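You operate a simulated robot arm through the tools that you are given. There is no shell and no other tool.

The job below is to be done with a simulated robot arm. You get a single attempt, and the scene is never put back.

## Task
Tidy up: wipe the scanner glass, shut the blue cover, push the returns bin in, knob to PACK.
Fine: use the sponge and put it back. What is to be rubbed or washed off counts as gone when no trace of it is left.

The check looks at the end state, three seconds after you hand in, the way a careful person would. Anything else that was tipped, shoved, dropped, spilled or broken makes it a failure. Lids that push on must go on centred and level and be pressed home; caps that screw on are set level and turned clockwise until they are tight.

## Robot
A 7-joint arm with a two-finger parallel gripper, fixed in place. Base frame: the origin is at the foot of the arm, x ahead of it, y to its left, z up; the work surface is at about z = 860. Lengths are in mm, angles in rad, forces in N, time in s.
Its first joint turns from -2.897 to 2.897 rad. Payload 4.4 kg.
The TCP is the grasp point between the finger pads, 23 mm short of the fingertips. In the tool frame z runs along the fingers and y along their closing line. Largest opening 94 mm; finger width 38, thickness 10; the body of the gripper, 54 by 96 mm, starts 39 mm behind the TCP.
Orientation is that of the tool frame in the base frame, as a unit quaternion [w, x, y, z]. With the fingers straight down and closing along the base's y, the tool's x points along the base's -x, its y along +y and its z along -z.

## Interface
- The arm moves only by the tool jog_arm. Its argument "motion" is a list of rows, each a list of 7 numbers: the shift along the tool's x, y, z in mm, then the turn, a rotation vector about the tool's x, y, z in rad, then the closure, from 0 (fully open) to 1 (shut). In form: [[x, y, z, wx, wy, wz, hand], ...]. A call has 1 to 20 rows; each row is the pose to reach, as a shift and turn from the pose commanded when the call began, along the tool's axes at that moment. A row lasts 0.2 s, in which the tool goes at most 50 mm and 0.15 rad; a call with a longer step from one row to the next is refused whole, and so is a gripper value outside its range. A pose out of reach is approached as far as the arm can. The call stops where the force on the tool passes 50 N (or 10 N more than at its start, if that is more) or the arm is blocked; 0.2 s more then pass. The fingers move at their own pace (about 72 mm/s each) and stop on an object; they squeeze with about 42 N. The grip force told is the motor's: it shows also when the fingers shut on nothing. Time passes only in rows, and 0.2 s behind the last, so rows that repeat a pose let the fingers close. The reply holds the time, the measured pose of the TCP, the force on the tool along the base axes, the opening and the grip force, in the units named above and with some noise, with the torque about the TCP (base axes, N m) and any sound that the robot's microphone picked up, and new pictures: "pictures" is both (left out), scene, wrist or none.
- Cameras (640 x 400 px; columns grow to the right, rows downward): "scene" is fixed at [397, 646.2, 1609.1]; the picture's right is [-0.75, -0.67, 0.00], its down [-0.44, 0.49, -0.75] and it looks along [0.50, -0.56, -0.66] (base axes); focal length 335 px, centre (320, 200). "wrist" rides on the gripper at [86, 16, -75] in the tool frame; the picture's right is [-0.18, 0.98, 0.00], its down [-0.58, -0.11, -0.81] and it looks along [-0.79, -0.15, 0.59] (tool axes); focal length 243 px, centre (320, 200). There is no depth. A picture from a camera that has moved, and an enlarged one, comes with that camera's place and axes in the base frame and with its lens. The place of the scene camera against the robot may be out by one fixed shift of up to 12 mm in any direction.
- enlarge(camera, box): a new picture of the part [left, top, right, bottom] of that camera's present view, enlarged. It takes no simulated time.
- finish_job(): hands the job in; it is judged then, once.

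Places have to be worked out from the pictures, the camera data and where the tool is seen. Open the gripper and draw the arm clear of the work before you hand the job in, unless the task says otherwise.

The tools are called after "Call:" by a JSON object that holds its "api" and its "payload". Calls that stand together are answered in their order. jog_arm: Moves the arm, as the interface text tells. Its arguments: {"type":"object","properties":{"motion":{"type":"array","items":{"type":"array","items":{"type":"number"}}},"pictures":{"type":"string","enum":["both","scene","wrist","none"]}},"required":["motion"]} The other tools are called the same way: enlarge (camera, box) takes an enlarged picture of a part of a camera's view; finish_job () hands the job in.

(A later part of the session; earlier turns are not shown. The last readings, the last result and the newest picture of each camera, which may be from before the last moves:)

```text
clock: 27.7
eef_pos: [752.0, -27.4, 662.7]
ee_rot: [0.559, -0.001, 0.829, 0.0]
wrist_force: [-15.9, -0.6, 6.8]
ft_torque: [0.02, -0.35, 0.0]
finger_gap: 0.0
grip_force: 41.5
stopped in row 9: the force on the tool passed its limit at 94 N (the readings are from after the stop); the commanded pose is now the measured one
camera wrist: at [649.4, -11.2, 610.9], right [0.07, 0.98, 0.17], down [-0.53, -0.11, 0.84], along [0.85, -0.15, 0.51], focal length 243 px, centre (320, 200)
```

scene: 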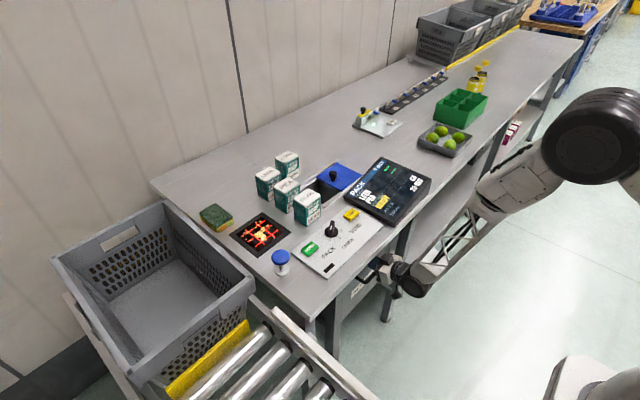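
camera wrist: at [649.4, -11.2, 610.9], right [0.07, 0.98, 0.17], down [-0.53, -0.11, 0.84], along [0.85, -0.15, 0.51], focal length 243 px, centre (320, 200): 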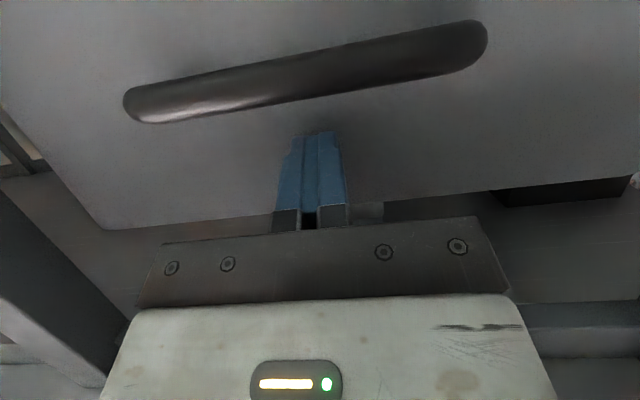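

It stopped at exactly the same place (face ≈ x 780), so the bin is firmly home. I'll back out, then rise and straighten the tool.

Call:
{"api": "jog_arm", "payload": {"motion": [[16.8, 0, -42.8, 0, 0, 0, 1], [33.6, 0, -85.6, 0, 0, 0, 1], [50.4, 0, -128.4, 0, 0, 0, 1], [67.2, 0, -171.2, 0, 0, 0, 1], [84, 0, -214, 0, 0, 0, 1]], "pictures": "none"}}

Call:
{"api": "jog_arm", "payload": {"motion": [[-35.1, 0, -13.8, 0, 0.133, 0, 1], [-70.2, 0, -27.6, 0, 0.266, 0, 1], [-105.3, 0, -41.3, 0, 0.399, 0, 1], [-140.4, 0, -55.1, 0, 0.532, 0, 1], [-175.6, 0, -68.9, 0, 0.664, 0, 1], [-210.7, 0, -82.7, 0, 0.797, 0, 1], [-245.8, 0, -96.4, 0, 0.93, 0, 1], [-280.9, 0, -110.2, 0, 1.063, 0, 1], [-316, 0, -124, 0, 1.19, 0, 1], [-316, 0, -124, 0, 1.19, 0, 1]], "pictures": "both"}}

```text
clock: 28.9
eef_pos: [522.2, -27.9, 665.1]
ee_rot: [0.56, 0.0, 0.829, 0.0]
wrist_force: [0.9, -1.0, -0.6]
ft_torque: [0.04, 0.0, -0.02]
finger_gap: 0.0
grip_force: 41.1
```

```text
clock: 31.1
eef_pos: [525.5, 13.0, 926.2]
ee_rot: [0.136, 0.084, 0.983, 0.087]
wrist_force: [-2.4, -4.2, -1.0]
ft_torque: [0.14, -0.1, 0.09]
finger_gap: 0.0
grip_force: 41.8
out of reach, approached as far as the arm can: row 6, 7, 8, 9, 10
camera wrist: at [424.0, 33.8, 978.1], right [0.32, 0.92, 0.24], down [0.31, -0.33, 0.89], along [0.9, -0.21, -0.39], focal length 243 px, centre (320, 200)
```

scene: 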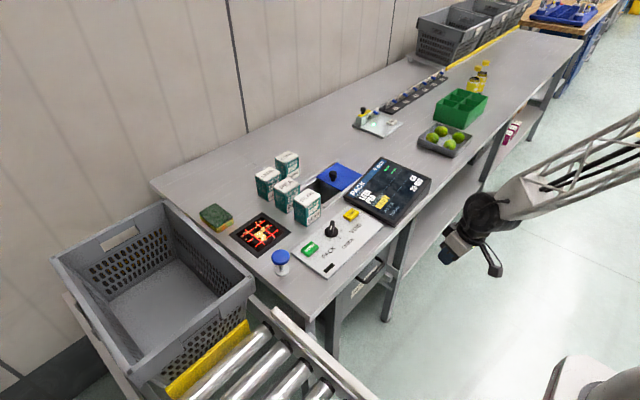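
wrist: 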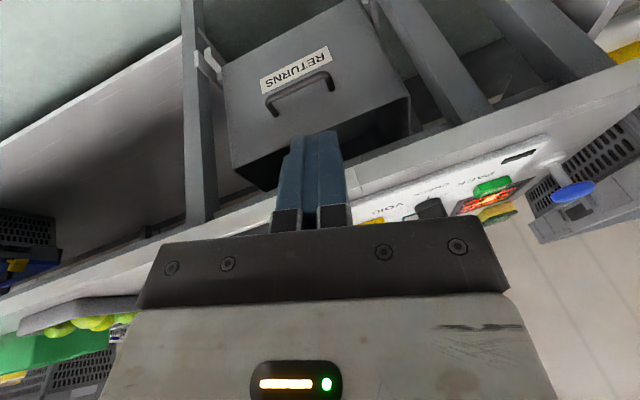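

The arm reported that part of that path was out of reach and it lagged in orientation. I'll hold a null step to see how it settles.

Call:
{"api": "jog_arm", "payload": {"motion": [[0, 0, 0, 0, 0, 0, 1], [0, 0, 0, 0, 0, 0, 1], [0, 0, 0, 0, 0, 0, 1]], "pictures": "none"}}

```text
clock: 31.9
eef_pos: [520.4, 2.3, 925.0]
ee_rot: [0.131, 0.001, 0.99, 0.043]
wrist_force: [-0.3, -0.4, 0.6]
ft_torque: [0.01, 0.02, -0.02]
finger_gap: 0.1
grip_force: 42.1
```

Call:
{"api": "jog_arm", "payload": {"motion": [[0, 0, 0, 0, 0, 0, 1], [0, 0, 0, 0, 0, 0, 1], [0, 0, 0, 0, 0, 0, 1]], "pictures": "scene"}}

```text
clock: 32.7
eef_pos: [520.2, 2.4, 921.9]
ee_rot: [0.131, 0.001, 0.99, 0.044]
wrist_force: [0.7, 0.2, -0.1]
ft_torque: [0.0, -0.03, 0.02]
finger_gap: 0.0
grip_force: 41.4
```

scene: 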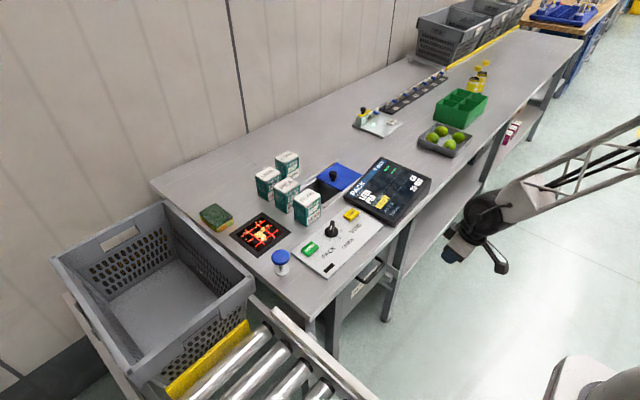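

It settled at (520, 2, 923) with about 15° residual tilt. I'll straighten the tool in place first.

Call:
{"api": "jog_arm", "payload": {"motion": [[-5, 0, 0, 0.029, 0.088, 0, 1], [-10, 0, 0, 0.059, 0.175, 0, 1], [-15, 0, 0, 0.088, 0.263, 0, 1], [-15, 0, 0, 0.088, 0.263, 0, 1]], "pictures": "scene"}}

```text
clock: 33.7
eef_pos: [521.0, 2.6, 921.3]
ee_rot: [0.131, 0.0, 0.99, 0.044]
wrist_force: [-0.2, 0.0, -0.3]
ft_torque: [0.02, -0.05, 0.0]
finger_gap: 0.0
grip_force: 42.3
out of reach, approached as far as the arm can: row 1, 2, 3, 4
```

scene: 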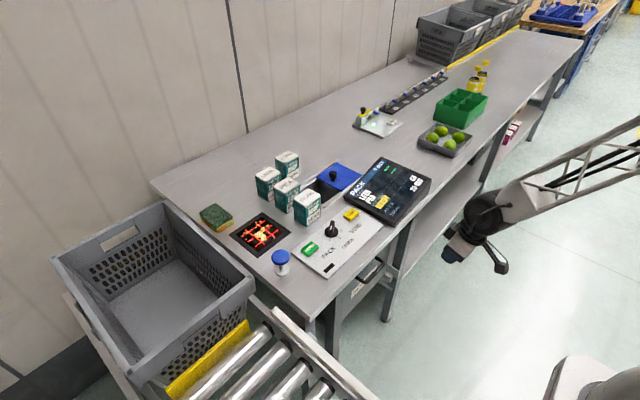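

A wrist joint seems to be at its limit here. I'll move forward and up, keeping the orientation, to get back into a comfortable posture before straightening.

Call:
{"api": "jog_arm", "payload": {"motion": [[-28, 0, -8, 0, 0, 0, 1], [-56, 0, -16, 0, 0, 0, 1], [-84, 0, -24, 0, 0, 0, 1], [-112, 0, -32, 0, 0, 0, 1], [-112, 0, -32, 0, 0, 0, 1]], "pictures": "scene"}}

```text
clock: 34.9
eef_pos: [598.9, -0.5, 937.3]
ee_rot: [0.131, 0.0, 0.99, 0.046]
wrist_force: [-0.9, -0.2, 0.4]
ft_torque: [0.0, -0.02, 0.0]
finger_gap: 0.0
grip_force: 42.1
out of reach, approached as far as the arm can: row 3, 4, 5
```

scene: 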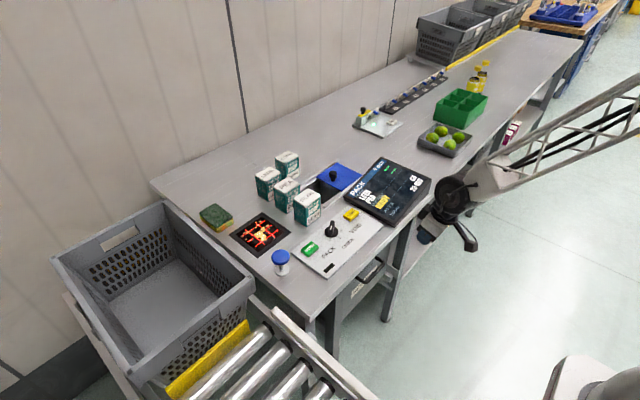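

Raising is blocked in this posture. I'll try lowering a bit while straightening, since lower poses were reachable before.

Call:
{"api": "jog_arm", "payload": {"motion": [[20, 0, 21, 0, 0, 0, 1], [40, 0, 43, 0.03, 0.09, 0, 1], [58.6, 0, 64, 0.06, 0.18, 0, 1], [58.6, 0, 64, 0.088, 0.263, 0, 1], [58.6, 0, 64, 0.088, 0.263, 0, 1]], "pictures": "scene"}}

```text
clock: 36.1
eef_pos: [566.8, 2.0, 865.2]
ee_rot: [0.098, 0.001, 0.995, 0.037]
wrist_force: [0.0, -0.5, 0.2]
ft_torque: [0.0, -0.03, -0.03]
finger_gap: 0.0
grip_force: 41.7
out of reach, approached as far as the arm can: row 2, 3, 4, 5
```

scene: 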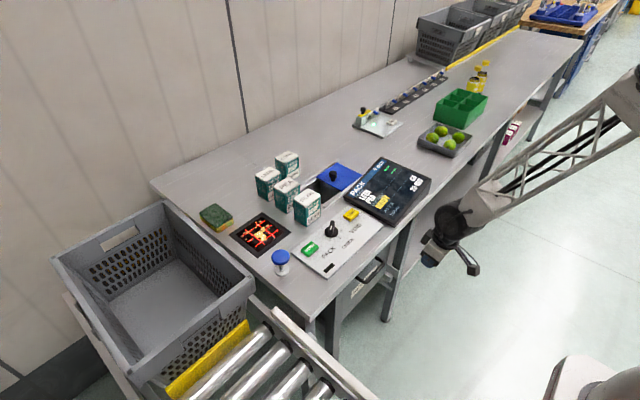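

Straightening improved as I went lower (tilt now about 0.2 rad). I'll lower and pull back further while straightening, returning to the earlier good pose near (458, 61, 868).

Call:
{"api": "jog_arm", "payload": {"motion": [[25, 12, 8, 0.02, 0.05, 0, 1], [50, 24, 16, 0.04, 0.1, 0, 1], [75, 36, 22, 0.06, 0.15, 0, 1], [100, 48, 26, 0.074, 0.196, 0, 1], [112, 60, 26, 0.074, 0.196, 0, 1], [112, 60, 26, 0.074, 0.196, 0, 1]], "pictures": "scene"}}

```text
clock: 37.5
eef_pos: [464.9, 71.0, 802.1]
ee_rot: [0.006, 0.004, 0.999, 0.04]
wrist_force: [0.4, 0.2, 0.0]
ft_torque: [-0.01, 0.0, -0.01]
finger_gap: 0.0
grip_force: 41.4
out of reach, approached as far as the arm can: row 1, 2, 3, 4, 5, 6
```

scene: 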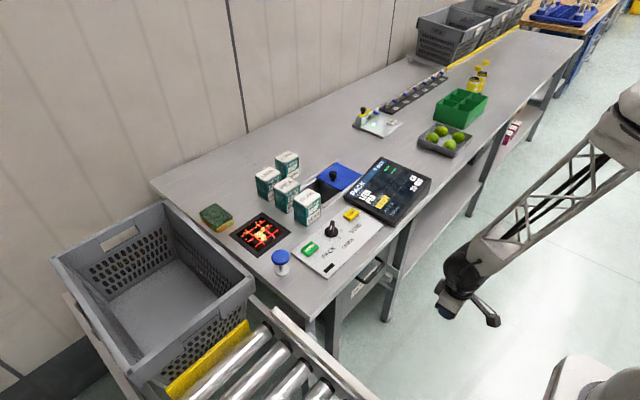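

Nearly straight now, but still flagged at a limit. I'll test a yaw rotation here to see which direction frees the limiting joint.

Call:
{"api": "jog_arm", "payload": {"motion": [[0, 0, 0, 0, 0, 0.1, 1], [0, 0, 0, 0, 0, 0.2, 1], [0, 0, 0, 0, 0, 0.3, 1], [0, 0, 0, 0, 0, 0.3, 1]], "pictures": "scene"}}

```text
clock: 38.5
eef_pos: [461.4, 61.3, 778.0]
ee_rot: [0.007, 0.152, 0.987, 0.059]
wrist_force: [-1.1, 0.1, 0.0]
ft_torque: [0.02, -0.02, 0.02]
finger_gap: 0.2
grip_force: 42.3
out of reach, approached as far as the arm can: row 1, 2, 3, 4
```

scene: 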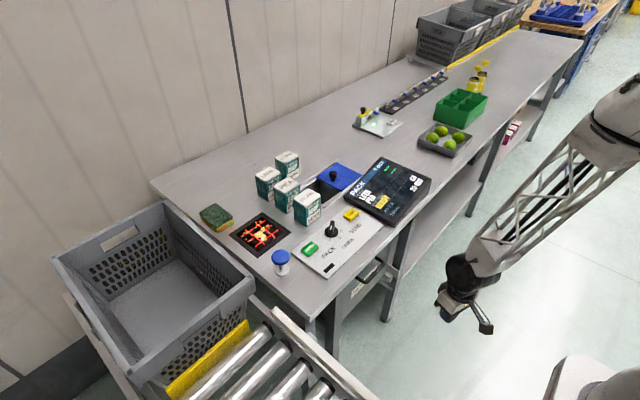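

Positive yaw makes it worse (position sagged). I'll go the other way.

Call:
{"api": "jog_arm", "payload": {"motion": [[0, 0, 0, 0, 0, -0.12, 1], [0, 0, 0, 0, 0, -0.24, 1], [0, 0, 0, 0, 0, -0.36, 1], [0, 0, 0, 0, 0, -0.48, 1], [0, 0, 0, 0, 0, -0.6, 1], [0, 0, 0, 0, 0, -0.6, 1]], "pictures": "scene"}}

```text
clock: 39.9
eef_pos: [466.7, 72.7, 800.6]
ee_rot: [0.013, -0.145, 0.989, 0.038]
wrist_force: [-0.4, 0.0, -0.6]
ft_torque: [0.04, 0.02, -0.03]
finger_gap: 0.0
grip_force: 42.0
out of reach, approached as far as the arm can: row 1
```

scene: 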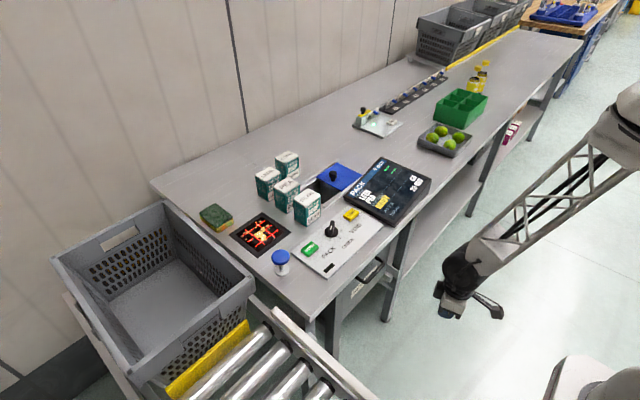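

Negative yaw is reachable (only the first row flagged). I'll remove the small roll at this yaw and try to rise a bit.

Call:
{"api": "jog_arm", "payload": {"motion": [[0, 0, 0, 0.04, 0.01, 0, 1], [0, 0, 0, 0.076, 0.026, -0.1, 1], [0, 0, -20, 0.076, 0.026, -0.2, 1], [0, 0, -50, 0.076, 0.026, -0.3, 1], [0, 0, -80, 0.076, 0.026, -0.4, 1], [0, 0, -80, 0.076, 0.026, -0.4, 1]], "pictures": "scene"}}

```text
clock: 41.3
eef_pos: [462.9, 61.9, 851.7]
ee_rot: [0.039, -0.339, 0.939, 0.041]
wrist_force: [0.9, 0.6, 0.5]
ft_torque: [-0.02, 0.0, 0.01]
finger_gap: 0.2
grip_force: 41.9
out of reach, approached as far as the arm can: row 2, 3, 4, 5, 6
```

scene: 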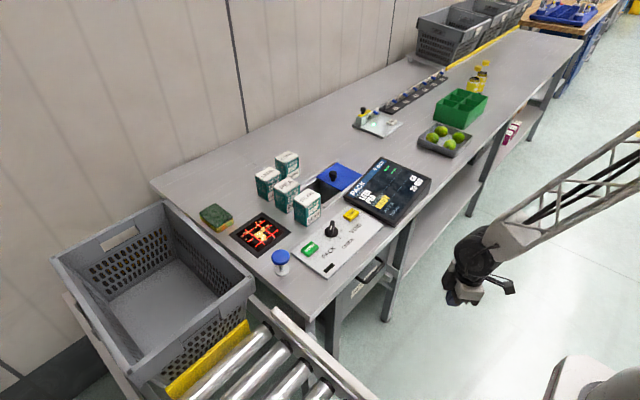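

The tool is held leaning slightly toward +y, which suggests the wrist is on the wrong side of its straight-forearm alignment. I'll lean the tool further along that direction to pass through alignment, in free space.

Call:
{"api": "jog_arm", "payload": {"motion": [[0, 0, 0, -0.061, -0.126, 0, 1], [0, 0, 0, -0.123, -0.251, 0, 1], [0, 0, 0, -0.184, -0.377, 0, 1], [0, 0, 0, -0.245, -0.502, 0, 1], [0, 0, 0, -0.307, -0.628, 0, 1], [0, 0, 0, -0.368, -0.753, 0, 1], [0, 0, 0, -0.438, -0.897, 0, 1], [0, 0, 0, -0.438, -0.897, 0, 1]], "pictures": "scene"}}

```text
refused: row 7 steps farther than a row can; nothing moved
```

The last step was slightly too long; I'll resend with an even split.

Call:
{"api": "jog_arm", "payload": {"motion": [[0, 0, 0, -0.061, -0.126, 0, 1], [0, 0, 0, -0.123, -0.251, 0, 1], [0, 0, 0, -0.184, -0.377, 0, 1], [0, 0, 0, -0.245, -0.502, 0, 1], [0, 0, 0, -0.307, -0.628, 0, 1], [0, 0, 0, -0.368, -0.753, 0, 1], [0, 0, 0, -0.42, -0.86, 0, 1], [0, 0, 0, -0.42, -0.86, 0, 1]], "pictures": "scene"}}

```text
clock: 43.1
eef_pos: [463.0, 61.7, 851.2]
ee_rot: [0.355, -0.29, 0.81, 0.367]
wrist_force: [-0.1, 0.9, -0.3]
ft_torque: [-0.02, 0.01, -0.02]
finger_gap: 0.0
grip_force: 42.5
```

scene: 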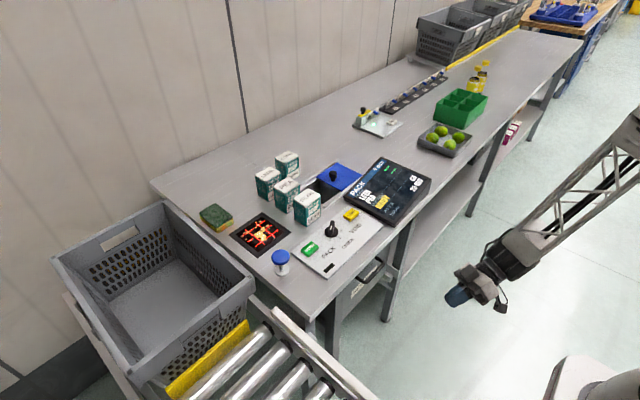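

That freed it: the pose is reached exactly, no limit flag. Now I'll swing the tool around the forearm axis (half-way first) to bring the wrist back to its normal side.

Call:
{"api": "jog_arm", "payload": {"motion": [[0, 0, 0, -0.047, 0.023, -0.135, 1], [0, 0, 0, -0.095, 0.046, -0.27, 1], [0, 0, 0, -0.142, 0.07, -0.405, 1], [0, 0, 0, -0.19, 0.093, -0.541, 1], [0, 0, 0, -0.237, 0.116, -0.676, 1], [0, 0, 0, -0.284, 0.139, -0.811, 1], [0, 0, 0, -0.332, 0.162, -0.946, 1], [0, 0, 0, -0.379, 0.186, -1.081, 1], [0, 0, 0, -0.427, 0.209, -1.216, 1], [0, 0, 0, -0.474, 0.232, -1.351, 1]], "pictures": "scene"}}

```text
clock: 45.3
eef_pos: [464.3, 61.8, 851.8]
ee_rot: [-0.343, 0.834, -0.383, -0.2]
wrist_force: [0.0, -0.1, -0.3]
ft_torque: [0.0, 0.01, -0.01]
finger_gap: 0.2
grip_force: 41.9
```

scene: 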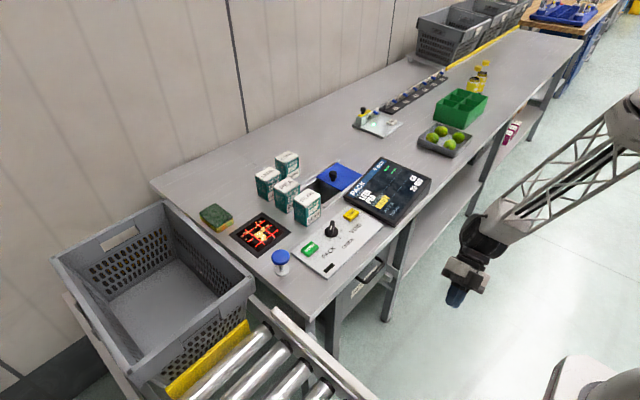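

No limit flags, and the forearm posture looks normal again. Now I'll bring the tool to vertical at the present yaw.

Call:
{"api": "jog_arm", "payload": {"motion": [[0, 0, 0, -0.078, 0.111, 0, 1], [0, 0, 0, -0.156, 0.222, 0, 1], [0, 0, 0, -0.235, 0.334, 0, 1], [0, 0, 0, -0.313, 0.445, 0, 1], [0, 0, 0, -0.391, 0.556, 0, 1], [0, 0, 0, -0.469, 0.667, 0, 1], [0, 0, 0, -0.469, 0.667, 0, 1]], "pictures": "scene"}}

```text
clock: 46.9
eef_pos: [463.4, 62.0, 850.8]
ee_rot: [-0.059, 0.905, -0.419, -0.035]
wrist_force: [0.3, -0.6, 0.7]
ft_torque: [0.0, 0.0, -0.02]
finger_gap: 0.3
grip_force: 42.1
out of reach, approached as far as the arm can: row 6, 7
```

scene: 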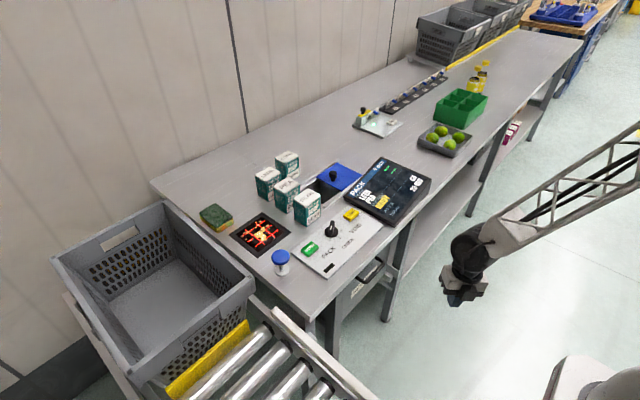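

Still limited just short of vertical (leaning 0.13 rad to +y). I'll lean back slightly into the free zone, then test turning the last joint toward nominal yaw.

Call:
{"api": "jog_arm", "payload": {"motion": [[0, 0, 0, 0.05, -0.07, 0, 1], [0, 0, 0, 0.1, -0.14, 0, 1], [0, 0, 0, 0.1, -0.14, 0, 1]], "pictures": "none"}}

Call:
{"api": "jog_arm", "payload": {"motion": [[0, 0, 0, 0, 0, 0.14, 1], [0, 0, 0, 0, 0, 0.28, 1], [0, 0, 0, 0, 0, 0.42, 1], [0, 0, 0, 0, 0, 0.56, 1], [0, 0, 0, 0, 0, 0.7, 1], [0, 0, 0, 0, 0, 0.84, 1], [0, 0, 0, 0, 0, 0.98, 1], [0, 0, 0, 0, 0, 1.12, 1]], "pictures": "scene"}}

```text
clock: 47.7
eef_pos: [462.9, 62.1, 852.0]
ee_rot: [-0.133, 0.897, -0.414, -0.077]
wrist_force: [0.4, 0.1, 0.1]
ft_torque: [0.01, 0.0, -0.01]
finger_gap: 0.0
grip_force: 42.0
```

```text
clock: 49.5
eef_pos: [463.7, 62.5, 852.5]
ee_rot: [0.071, -0.539, 0.828, 0.136]
wrist_force: [-0.4, 0.5, -0.6]
ft_torque: [0.01, -0.02, -0.02]
finger_gap: 0.0
grip_force: 41.9
```

scene: 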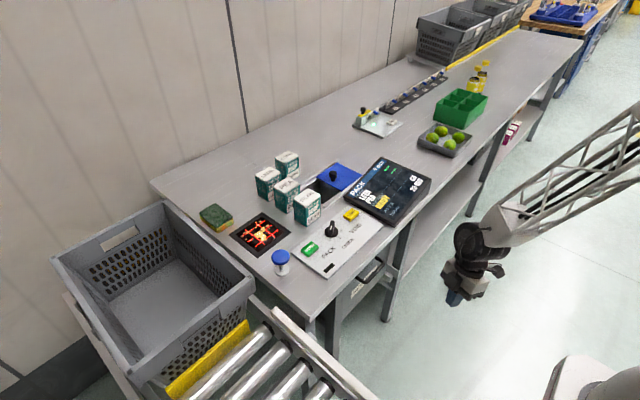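

Turning is fine. I'll continue to nominal yaw.

Call:
{"api": "jog_arm", "payload": {"motion": [[0, 0, 0, 0, 0, 0.14, 1], [0, 0, 0, 0, 0, 0.28, 1], [0, 0, 0, 0, 0, 0.42, 1], [0, 0, 0, 0, 0, 0.56, 1], [0, 0, 0, 0, 0, 0.7, 1], [0, 0, 0, 0, 0, 0.84, 1], [0, 0, 0, 0, 0, 0.98, 1], [0, 0, 0, 0, 0, 1.12, 1], [0, 0, 0, 0, 0, 1.12, 1]], "pictures": "scene"}}

```text
clock: 51.5
eef_pos: [463.1, 62.1, 852.7]
ee_rot: [-0.011, -0.018, 0.988, 0.153]
wrist_force: [-0.4, 0.2, 0.2]
ft_torque: [0.02, -0.02, -0.01]
finger_gap: 0.1
grip_force: 41.4
```

scene: 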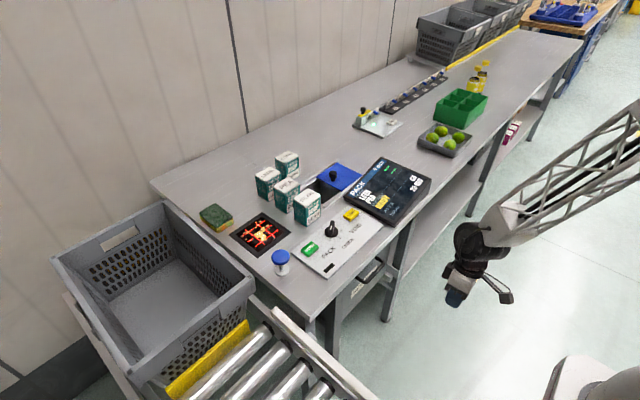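

Yaw is nominal again with just a 0.3 rad lean toward +y. I'll remove the lean now.

Call:
{"api": "jog_arm", "payload": {"motion": [[0, 0, 0, 0.1, -0.007, 0.012, 1], [0, 0, 0, 0.2, -0.015, 0.024, 1], [0, 0, 0, 0.307, -0.022, 0.036, 1], [0, 0, 0, 0.307, -0.022, 0.036, 1]], "pictures": "scene"}}

```text
clock: 52.5
eef_pos: [457.2, 60.9, 849.1]
ee_rot: [-0.004, -0.007, 0.998, 0.056]
wrist_force: [0.1, 0.6, 0.2]
ft_torque: [0.0, 0.01, -0.02]
finger_gap: 0.1
grip_force: 41.9
out of reach, approached as far as the arm can: row 2, 3, 4
```

scene: 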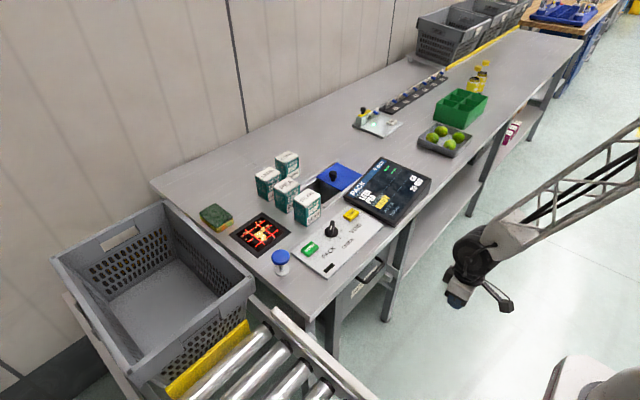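

A limit persists just short of vertical. I need a better picture of the forearm's direction relative to the tool, so I'll zoom in on the wrist and forearm.

Call:
{"api": "enlarge", "payload": {"camera": "scene", "box": [420, 110, 640, 330]}}

```text
1.82 times, centred on (530, 220) of scene
camera zoom: at [397.0, 646.2, 1609.1], right [-0.75, -0.67, 0.0], down [-0.44, 0.49, -0.75], along [0.5, -0.56, -0.66], focal length 609 px, centre (-62, 164)
```

zoom: 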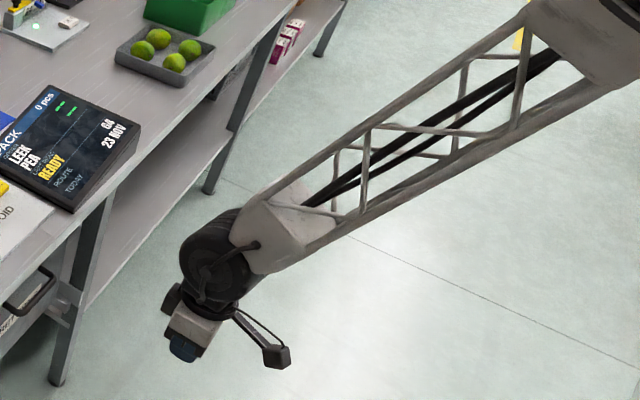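

From the image line and the reachable directions, the forearm axis leans about 39° from vertical toward (+x,+y). My plan is to sweep the tool precisely through that axis, pivoting about the wrist in free space, so the wrist returns to its normal side. First I move the tool into the forearm's plane.

Call:
{"api": "jog_arm", "payload": {"motion": [[-20, 4.1, -4.7, -0.0222, -0.1092, 0, 1], [-40, 8.2, -9.3, -0.0443, -0.2184, 0, 1], [-60, 12.2, -14, -0.0665, -0.3276, 0, 1], [-80.1, 16.3, -18.7, -0.0887, -0.4368, 0, 1], [-80.1, 16.3, -18.7, -0.0887, -0.4368, 0, 1]], "pictures": "scene"}}

Call:
{"api": "enlarge", "payload": {"camera": "scene", "box": [420, 110, 640, 330]}}

```text
clock: 53.7
eef_pos: [537.8, 76.6, 868.3]
ee_rot: [0.213, 0.006, 0.972, 0.099]
wrist_force: [0.0, 0.4, 0.9]
ft_torque: [-0.01, 0.02, 0.0]
finger_gap: 0.0
grip_force: 42.0
```

scene: 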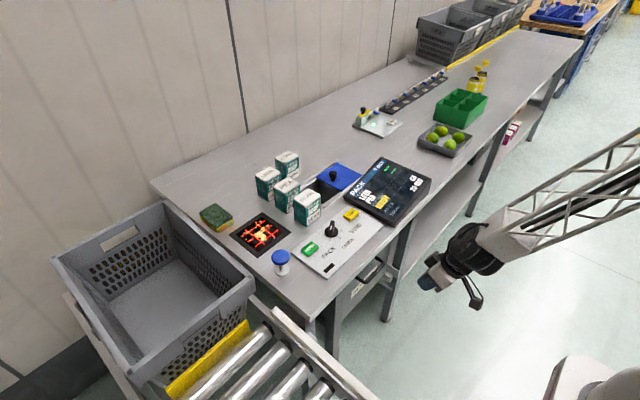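

```text
1.82 times, centred on (530, 220) of scene
camera zoom: at [397.0, 646.2, 1609.1], right [-0.75, -0.67, 0.0], down [-0.44, 0.49, -0.75], along [0.5, -0.56, -0.66], focal length 609 px, centre (-62, 164)
```

zoom: 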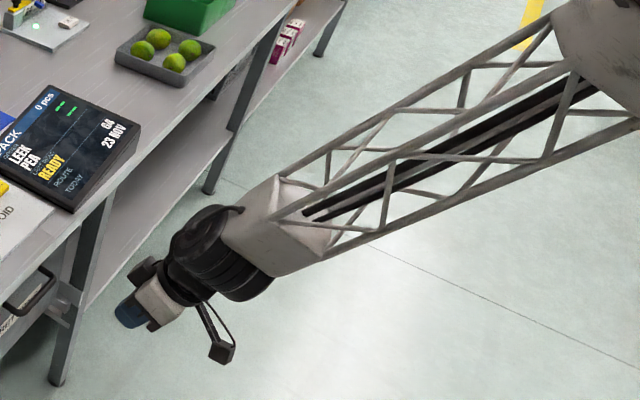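

The truss rolled (that's the forearm-roll joint), and the tool is now nearly in the forearm's plane. I'll move along that plane toward −y first to see how far it can go without a limit flag.

Call:
{"api": "jog_arm", "payload": {"motion": [[2.1, -25, -5.1, 0.1348, 0.0115, 0, 1], [4.2, -50, -10.3, 0.2697, 0.023, 0, 1], [6.4, -74.9, -15.4, 0.4045, 0.0345, 0, 1], [6.4, -74.9, -15.4, 0.4045, 0.0345, 0, 1]], "pictures": "scene"}}

Call:
{"api": "enlarge", "payload": {"camera": "scene", "box": [420, 110, 640, 330]}}

```text
clock: 54.7
eef_pos: [525.7, 0.2, 864.3]
ee_rot: [0.19, 0.048, 0.976, -0.098]
wrist_force: [-0.1, 0.5, -0.2]
ft_torque: [0.0, 0.02, -0.03]
finger_gap: 0.2
grip_force: 42.2
```

scene: 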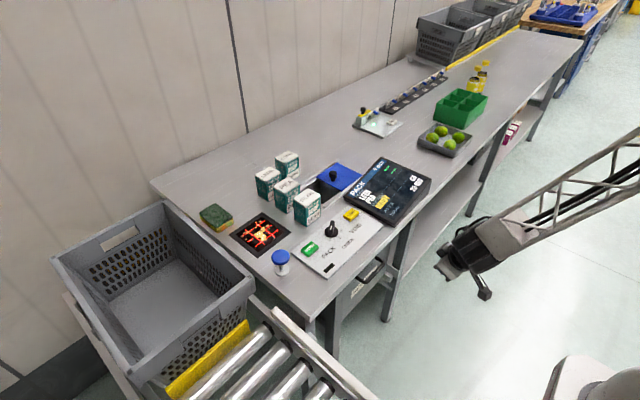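

```text
1.82 times, centred on (530, 220) of scene
camera zoom: at [397.0, 646.2, 1609.1], right [-0.75, -0.67, 0.0], down [-0.44, 0.49, -0.75], along [0.5, -0.56, -0.66], focal length 609 px, centre (-62, 164)
```

zoom: 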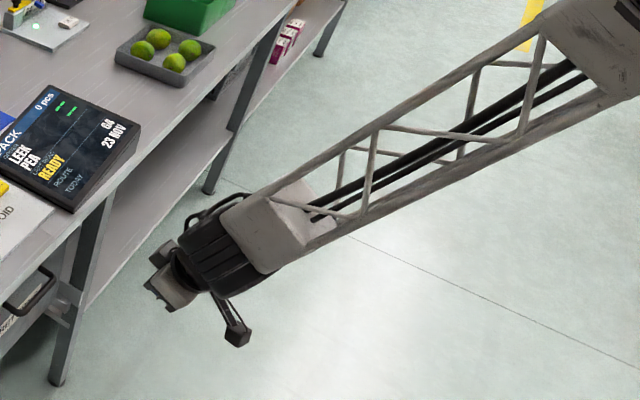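

No flag here, and the forearm has rolled about half a turn compared with the stuck posture. From this side I'll try straightening directly to vertical.

Call:
{"api": "jog_arm", "payload": {"motion": [[24.2, 11, -5.8, -0.065, 0.127, -0.032, 1], [48.4, 21.9, -11.7, -0.131, 0.254, -0.064, 1], [72.6, 32.9, -17.5, -0.196, 0.381, -0.096, 1], [72.6, 32.9, -17.5, -0.196, 0.381, -0.096, 1]], "pictures": "scene"}}

Call:
{"api": "enlarge", "payload": {"camera": "scene", "box": [420, 110, 640, 330]}}

```text
clock: 55.7
eef_pos: [456.8, 40.5, 847.7]
ee_rot: [0.0, 0.0, 1.0, 0.0]
wrist_force: [1.0, -0.7, 0.5]
ft_torque: [0.0, -0.05, -0.03]
finger_gap: 0.0
grip_force: 42.0
```

scene: 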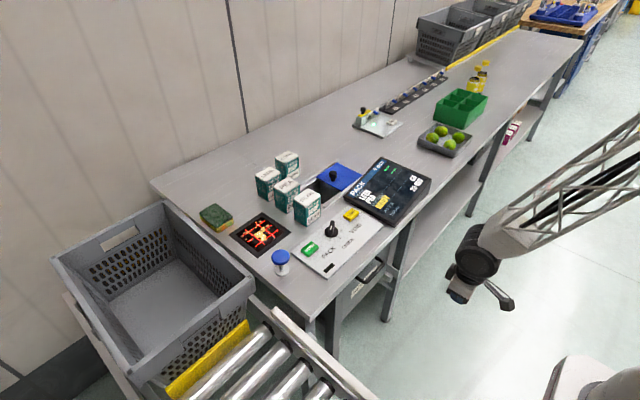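

```text
1.82 times, centred on (530, 220) of scene
camera zoom: at [397.0, 646.2, 1609.1], right [-0.75, -0.67, 0.0], down [-0.44, 0.49, -0.75], along [0.5, -0.56, -0.66], focal length 609 px, centre (-62, 164)
```

zoom: 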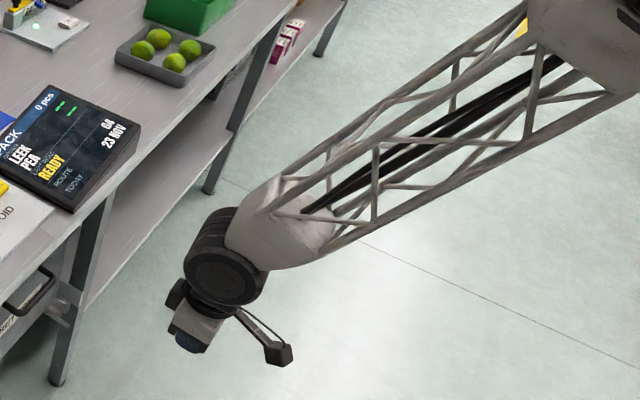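

Vertical, nominal yaw, no limit flag: the wrist is back on its normal side. Now I'll rise and move out gently.

Call:
{"api": "jog_arm", "payload": {"motion": [[-10, 0, -30, 0, 0, 0, 1], [-20, 0, -60, 0, 0, 0, 1], [-35, 0, -95, 0, 0, 0, 1], [-55, 0, -130, 0, 0, 0, 1], [-80, 0, -160, 0, 0, 0, 1], [-110, 0, -185, 0, 0, 0, 1], [-143, 0, -200, 0, 0, 0, 1], [-143, 0, -200, 0, 0, 0, 1]], "pictures": "scene"}}

```text
clock: 57.5
eef_pos: [601.6, 40.7, 1049.0]
ee_rot: [0.0, -0.001, 1.0, -0.002]
wrist_force: [-0.8, 0.3, 0.2]
ft_torque: [-0.01, -0.01, 0.01]
finger_gap: 0.2
grip_force: 41.9
```

scene: 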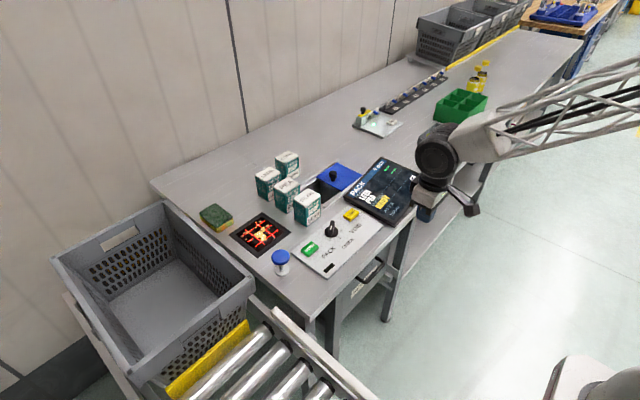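

Posture is fully normal again. Next, the blue cover: I'll move above and short of its knob with the gripper open for a closer look.

Call:
{"api": "jog_arm", "payload": {"motion": [[-40, -19, 3, 0, 0, 0, 0.7], [-80, -38, 6, 0, 0, 0, 0.3], [-120, -57, 9, 0, 0, 0, 0], [-160, -76, 12, 0, 0, 0, 0], [-200, -95, 15, 0, 0, 0, 0], [-240, -114, 18, 0, 0, 0, 0], [-278, -131, 20, 0, 0, 0, 0], [-278, -131, 20, 0, 0, 0, 0]], "pictures": "both"}}

Call:
{"api": "enlarge", "payload": {"camera": "wrist", "box": [180, 20, 480, 220]}}

```text
clock: 59.3
eef_pos: [879.7, -86.0, 1030.2]
ee_rot: [0.002, -0.001, 1.0, -0.001]
wrist_force: [-0.7, 0.2, -0.1]
ft_torque: [0.02, 0.01, 0.03]
finger_gap: 93.9
grip_force: 0.0
camera wrist: at [792.6, -71.5, 1104.5], right [0.18, 0.98, 0.0], down [0.58, -0.11, 0.81], along [0.79, -0.15, -0.59], focal length 243 px, centre (320, 200)
```

scene: 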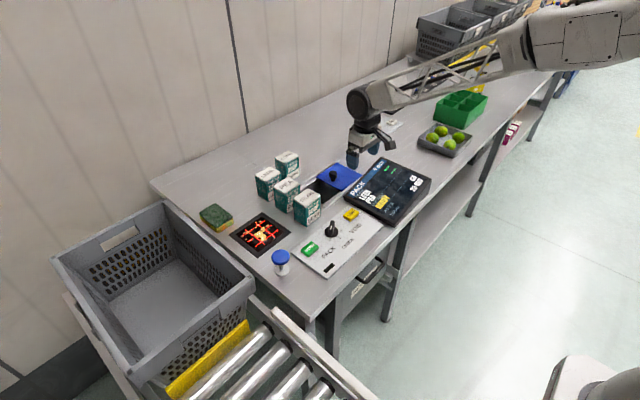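
wrist: 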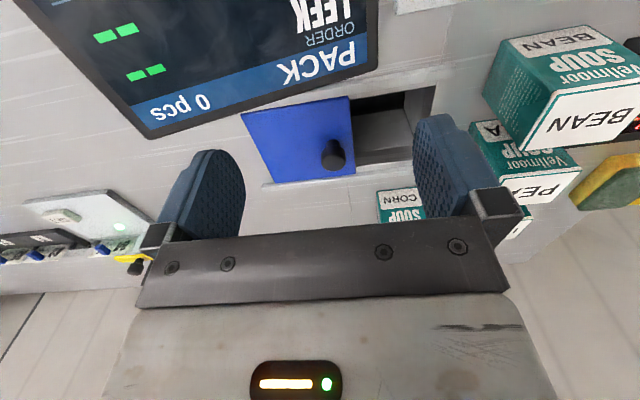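

```text
2.00 times, centred on (330, 120) of wrist
camera zoom: at [792.6, -71.5, 1104.5], right [0.18, 0.98, 0.0], down [0.58, -0.11, 0.81], along [0.79, -0.15, -0.59], focal length 485 px, centre (300, 360)
```

zoom: 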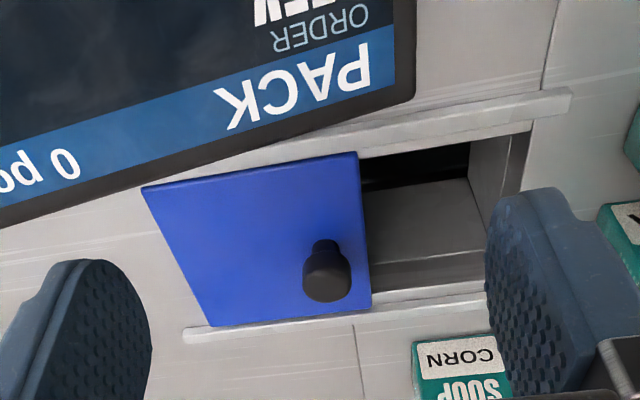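

The cover plate spans about x 932–1050, y −186…−69, with its knob at about (992, −92), cap top z≈903; the well runs on to y≈20. I'll close the fingers, tilt slightly for reach, and stage on the −y side of the knob.

Call:
{"api": "jog_arm", "payload": {"motion": [[-20, -10, 5, 0, -0.05, 0, 0.5], [-40, -20, 12, 0, -0.1, 0, 1], [-60, -30, 22, 0, -0.15, 0, 1], [-80, -40, 35, 0, -0.2, 0, 1], [-100, -50, 50, 0, -0.25, 0, 1], [-112, -54, 65, 0, -0.25, 0, 1], [-112, -54, 65, 0, -0.25, 0, 1]], "pictures": "both"}}

Call:
{"api": "enlarge", "payload": {"camera": "wrist", "box": [180, 20, 480, 220]}}

Call:
{"api": "enlarge", "payload": {"camera": "scene", "box": [290, 110, 410, 210]}}

```text
clock: 60.9
eef_pos: [992.3, -141.7, 965.1]
ee_rot: [0.127, -0.001, 0.992, 0.0]
wrist_force: [0.0, -0.1, 0.4]
ft_torque: [0.03, 0.01, -0.01]
finger_gap: 0.0
grip_force: 41.6
camera wrist: at [888.1, -127.1, 1016.8], right [0.18, 0.98, 0.04], down [0.36, -0.11, 0.93], along [0.92, -0.15, -0.37], focal length 243 px, centre (320, 200)
```

scene: 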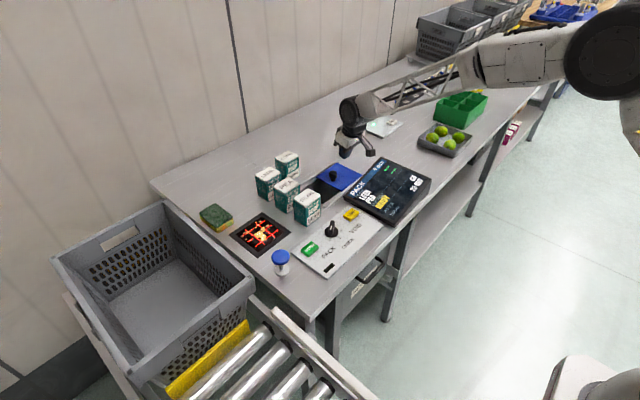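
wrist: 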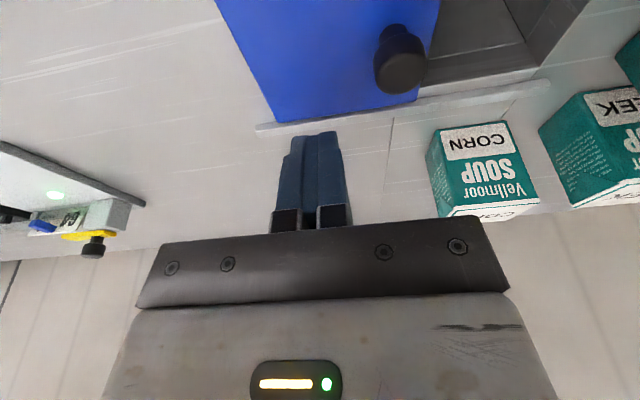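

```text
2.00 times, centred on (330, 120) of wrist
camera zoom: at [888.1, -127.1, 1016.8], right [0.18, 0.98, 0.04], down [0.36, -0.11, 0.93], along [0.92, -0.15, -0.37], focal length 485 px, centre (300, 360)
```

zoom: 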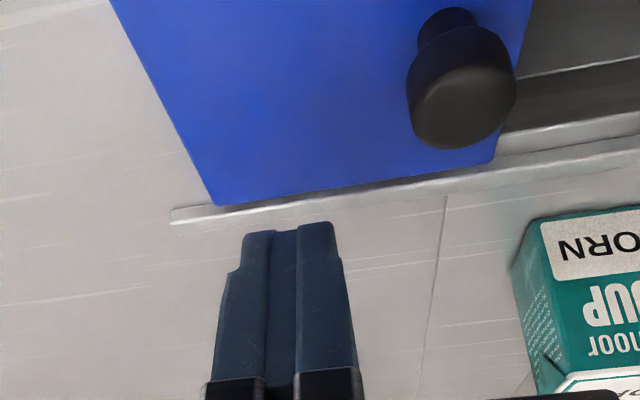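

```text
4.00 times, centred on (350, 160) of scene
camera zoom: at [397.0, 646.2, 1609.1], right [-0.75, -0.67, 0.0], down [-0.44, 0.49, -0.75], along [0.5, -0.56, -0.66], focal length 1339 px, centre (200, 360)
```

zoom: 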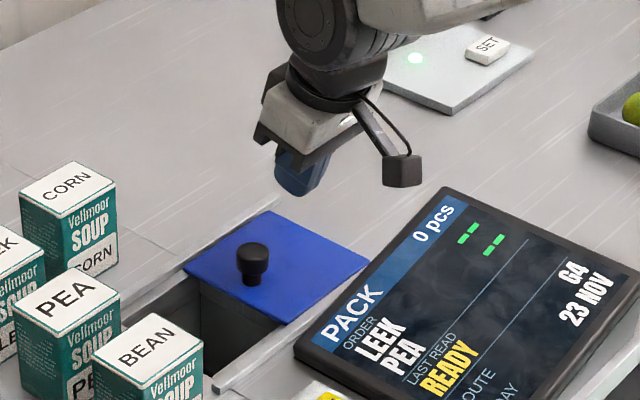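

Knob confirmed at about (993, −94) with a 30 mm cap. I'll descend beside it with the fingertips just above the plate.

Call:
{"api": "jog_arm", "payload": {"motion": [[5, 2, 20, 0, 0, 0, 1], [10, 4, 40, 0, 0, 0, 1], [13.4, 6, 55.4, 0, 0, 0, 1], [13.4, 6, 55.4, 0, 0, 0, 1]], "pictures": "both"}}

Call:
{"api": "enlarge", "payload": {"camera": "wrist", "box": [200, 0, 480, 200]}}

Call:
{"api": "enlarge", "payload": {"camera": "scene", "box": [290, 110, 410, 210]}}

```text
clock: 61.9
eef_pos: [993.6, -136.9, 909.5]
ee_rot: [0.126, -0.001, 0.992, -0.001]
wrist_force: [-0.3, -0.2, 0.3]
ft_torque: [0.0, 0.0, 0.0]
finger_gap: 0.0
grip_force: 42.3
camera wrist: at [890.6, -120.9, 960.3], right [0.18, 0.98, 0.04], down [0.36, -0.11, 0.93], along [0.92, -0.15, -0.37], focal length 243 px, centre (320, 200)
```

scene: 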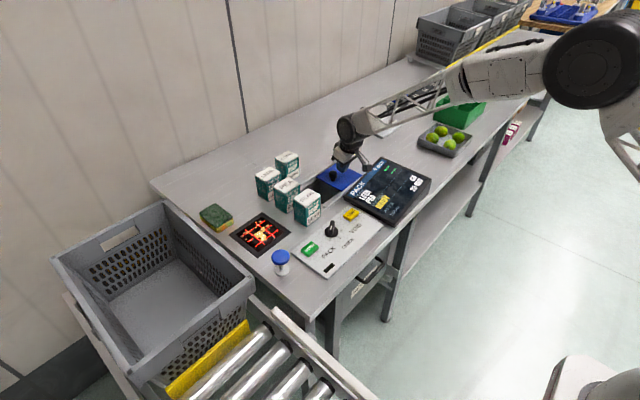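
wrist: 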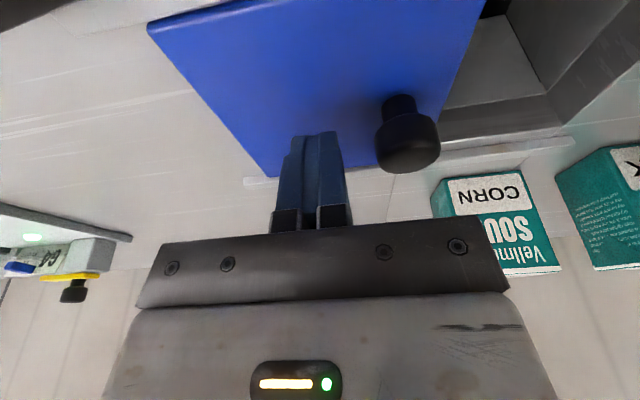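

```text
2.00 times, centred on (340, 100) of wrist
camera zoom: at [890.6, -120.9, 960.3], right [0.18, 0.98, 0.04], down [0.36, -0.11, 0.93], along [0.92, -0.15, -0.37], focal length 485 px, centre (280, 400)
```

zoom: 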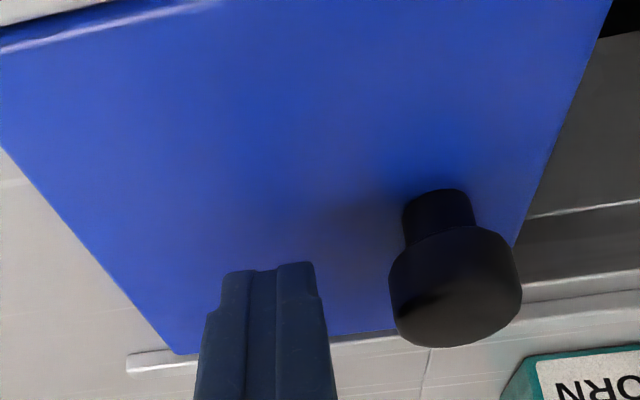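

```text
4.00 times, centred on (350, 160) of scene
camera zoom: at [397.0, 646.2, 1609.1], right [-0.75, -0.67, 0.0], down [-0.44, 0.49, -0.75], along [0.5, -0.56, -0.66], focal length 1339 px, centre (200, 360)
```

zoom: 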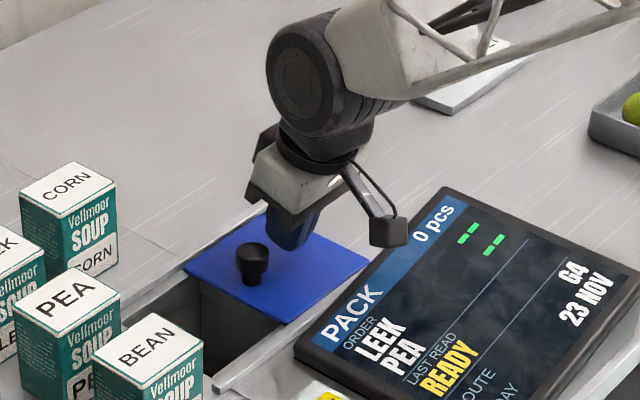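

Fingertips are level with the knob cap. I'll push slowly in +y.

Call:
{"api": "jog_arm", "payload": {"motion": [[0, 8, 0, 0, 0, 0, 1], [0, 16, 0, 0, 0, 0, 1], [0, 24, 0, 0, 0, 0, 1], [0, 32, 0, 0, 0, 0, 1], [0, 40, 0, 0, 0, 0, 1], [0, 48, 0, 0, 0, 0, 1], [0, 56, 0, 0, 0, 0, 1], [0, 64, 0, 0, 0, 0, 1], [0, 72, 0, 0, 0, 0, 1], [0, 80, 0, 0, 0, 0, 1]], "pictures": "both"}}

```text
clock: 64.1
eef_pos: [992.3, -58.2, 909.4]
ee_rot: [0.126, 0.0, 0.992, -0.001]
wrist_force: [-0.2, -1.1, 0.1]
ft_torque: [-0.04, -0.02, -0.04]
finger_gap: 0.0
grip_force: 42.4
camera wrist: at [889.1, -42.4, 959.0], right [0.18, 0.98, 0.04], down [0.36, -0.11, 0.93], along [0.92, -0.15, -0.37], focal length 243 px, centre (320, 200)
```

scene: 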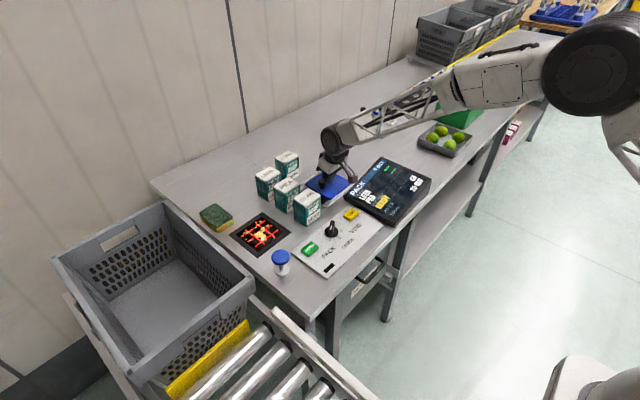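
wrist: 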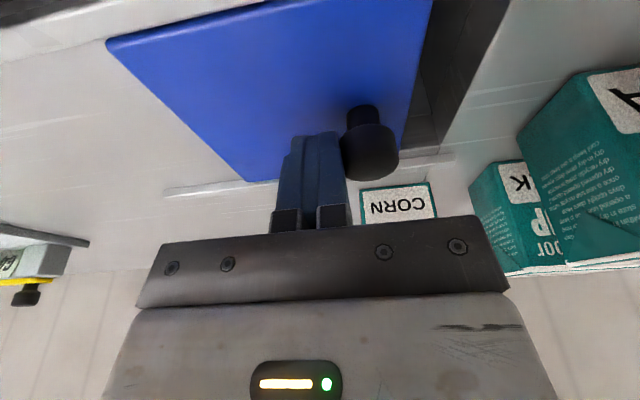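

The cover slides freely with about 1 N. I'll continue in smaller steps until it meets its stop.

Call:
{"api": "jog_arm", "payload": {"motion": [[0, 5, 0, 0, 0, 0, 1], [0, 10, 0, 0, 0, 0, 1], [0, 15, 0, 0, 0, 0, 1], [0, 20, 0, 0, 0, 0, 1], [0, 24, 0, 0, 0, 0, 1], [0, 28, 0, 0, 0, 0, 1], [0, 31, 0, 0, 0, 0, 1], [0, 34, 0, 0, 0, 0, 1]], "pictures": "both"}}

Call:
{"api": "enlarge", "payload": {"camera": "wrist", "box": [240, 0, 540, 200]}}

```text
clock: 65.9
eef_pos: [992.5, -23.4, 908.5]
ee_rot: [0.126, -0.001, 0.992, -0.001]
wrist_force: [0.3, -0.1, -0.3]
ft_torque: [0.01, 0.01, -0.04]
finger_gap: 0.2
grip_force: 41.7
camera wrist: at [889.1, -8.0, 959.2], right [0.18, 0.98, 0.04], down [0.36, -0.11, 0.93], along [0.92, -0.15, -0.37], focal length 243 px, centre (320, 200)
```

scene: 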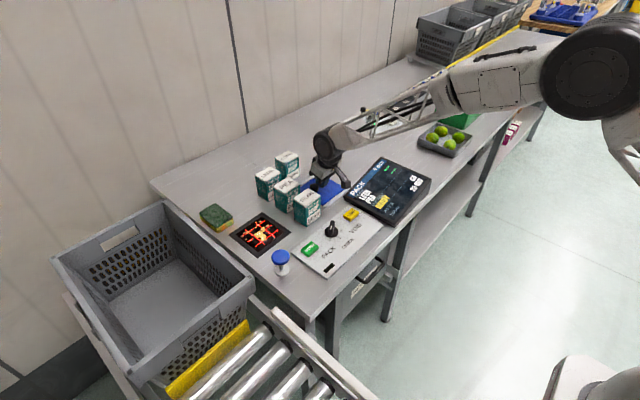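
wrist: 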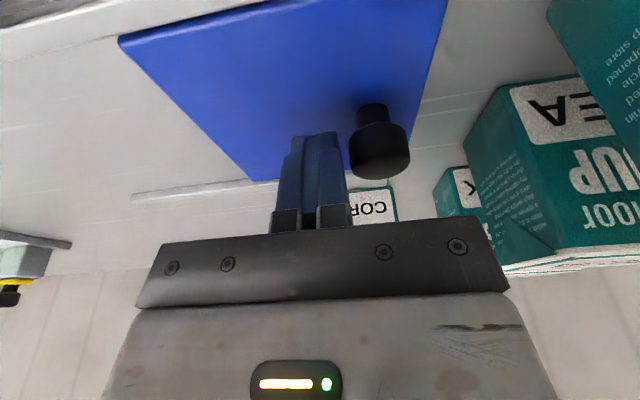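

```text
2.00 times, centred on (390, 100) of wrist
camera zoom: at [889.1, -8.0, 959.2], right [0.18, 0.98, 0.04], down [0.36, -0.11, 0.93], along [0.92, -0.15, -0.37], focal length 485 px, centre (180, 400)
```

zoom: 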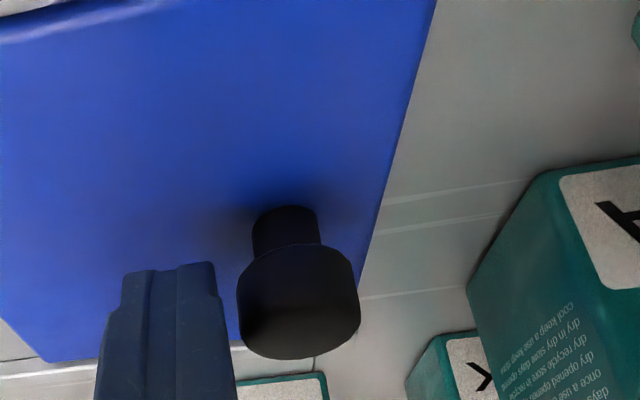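

The well is now covered (plate edge at y≈28, past the well's end at ≈20) but no stop felt yet. I'll push a little further, gently, to find the end of travel.

Call:
{"api": "jog_arm", "payload": {"motion": [[0, 1.5, 0, 0, 0, 0, 1], [0, 3, 0, 0, 0, 0, 1], [0, 4.5, 0, 0, 0, 0, 1], [0, 6, 0, 0, 0, 0, 1], [0, 6, 0, 0, 0, 0, 1]], "pictures": "both"}}

Call:
{"api": "enlarge", "payload": {"camera": "wrist", "box": [240, 0, 540, 200]}}

Call:
{"api": "enlarge", "payload": {"camera": "scene", "box": [280, 130, 400, 230]}}

```text
clock: 67.1
eef_pos: [991.3, -18.0, 908.3]
ee_rot: [0.126, -0.001, 0.992, -0.001]
wrist_force: [0.7, -2.5, 0.8]
ft_torque: [-0.06, 0.02, -0.04]
finger_gap: 0.0
grip_force: 41.7
camera wrist: at [888.3, -2.3, 959.1], right [0.18, 0.98, 0.04], down [0.36, -0.11, 0.93], along [0.92, -0.15, -0.37], focal length 243 px, centre (320, 200)
```

scene: 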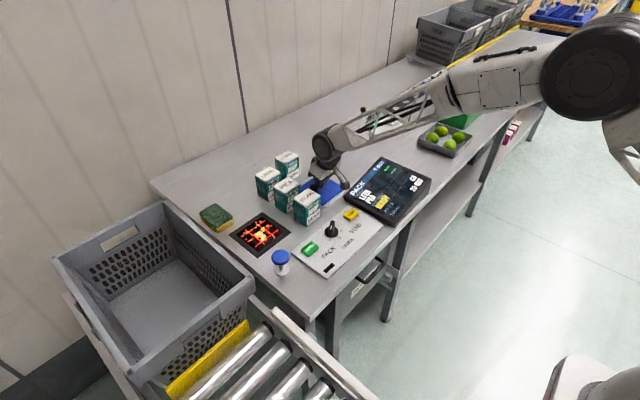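
wrist: 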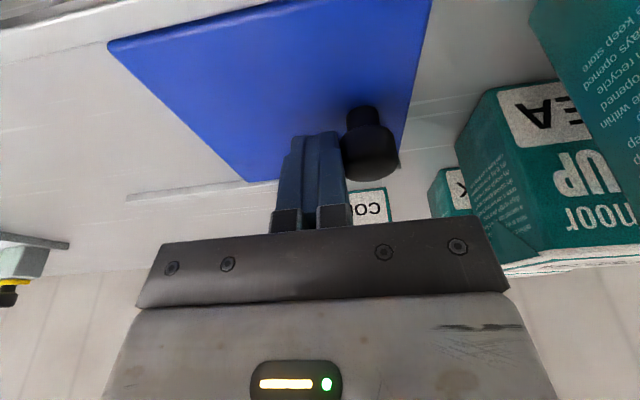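

```text
2.00 times, centred on (390, 100) of wrist
camera zoom: at [888.3, -2.3, 959.1], right [0.18, 0.98, 0.04], down [0.36, -0.11, 0.93], along [0.92, -0.15, -0.37], focal length 485 px, centre (180, 400)
```

zoom: 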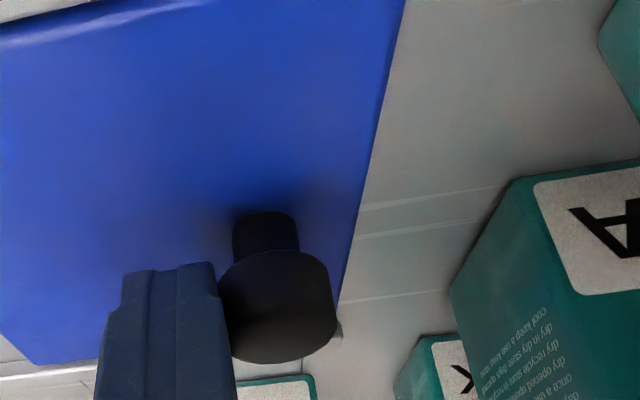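

```text
4.00 times, centred on (340, 180) of scene
camera zoom: at [397.0, 646.2, 1609.1], right [-0.75, -0.67, 0.0], down [-0.44, 0.49, -0.75], along [0.5, -0.56, -0.66], focal length 1339 px, centre (240, 280)
```

zoom: 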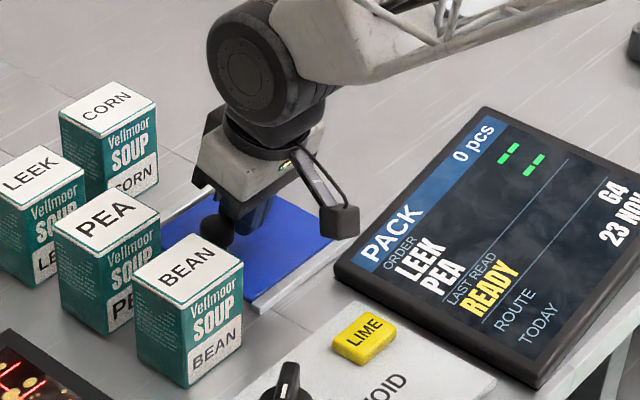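

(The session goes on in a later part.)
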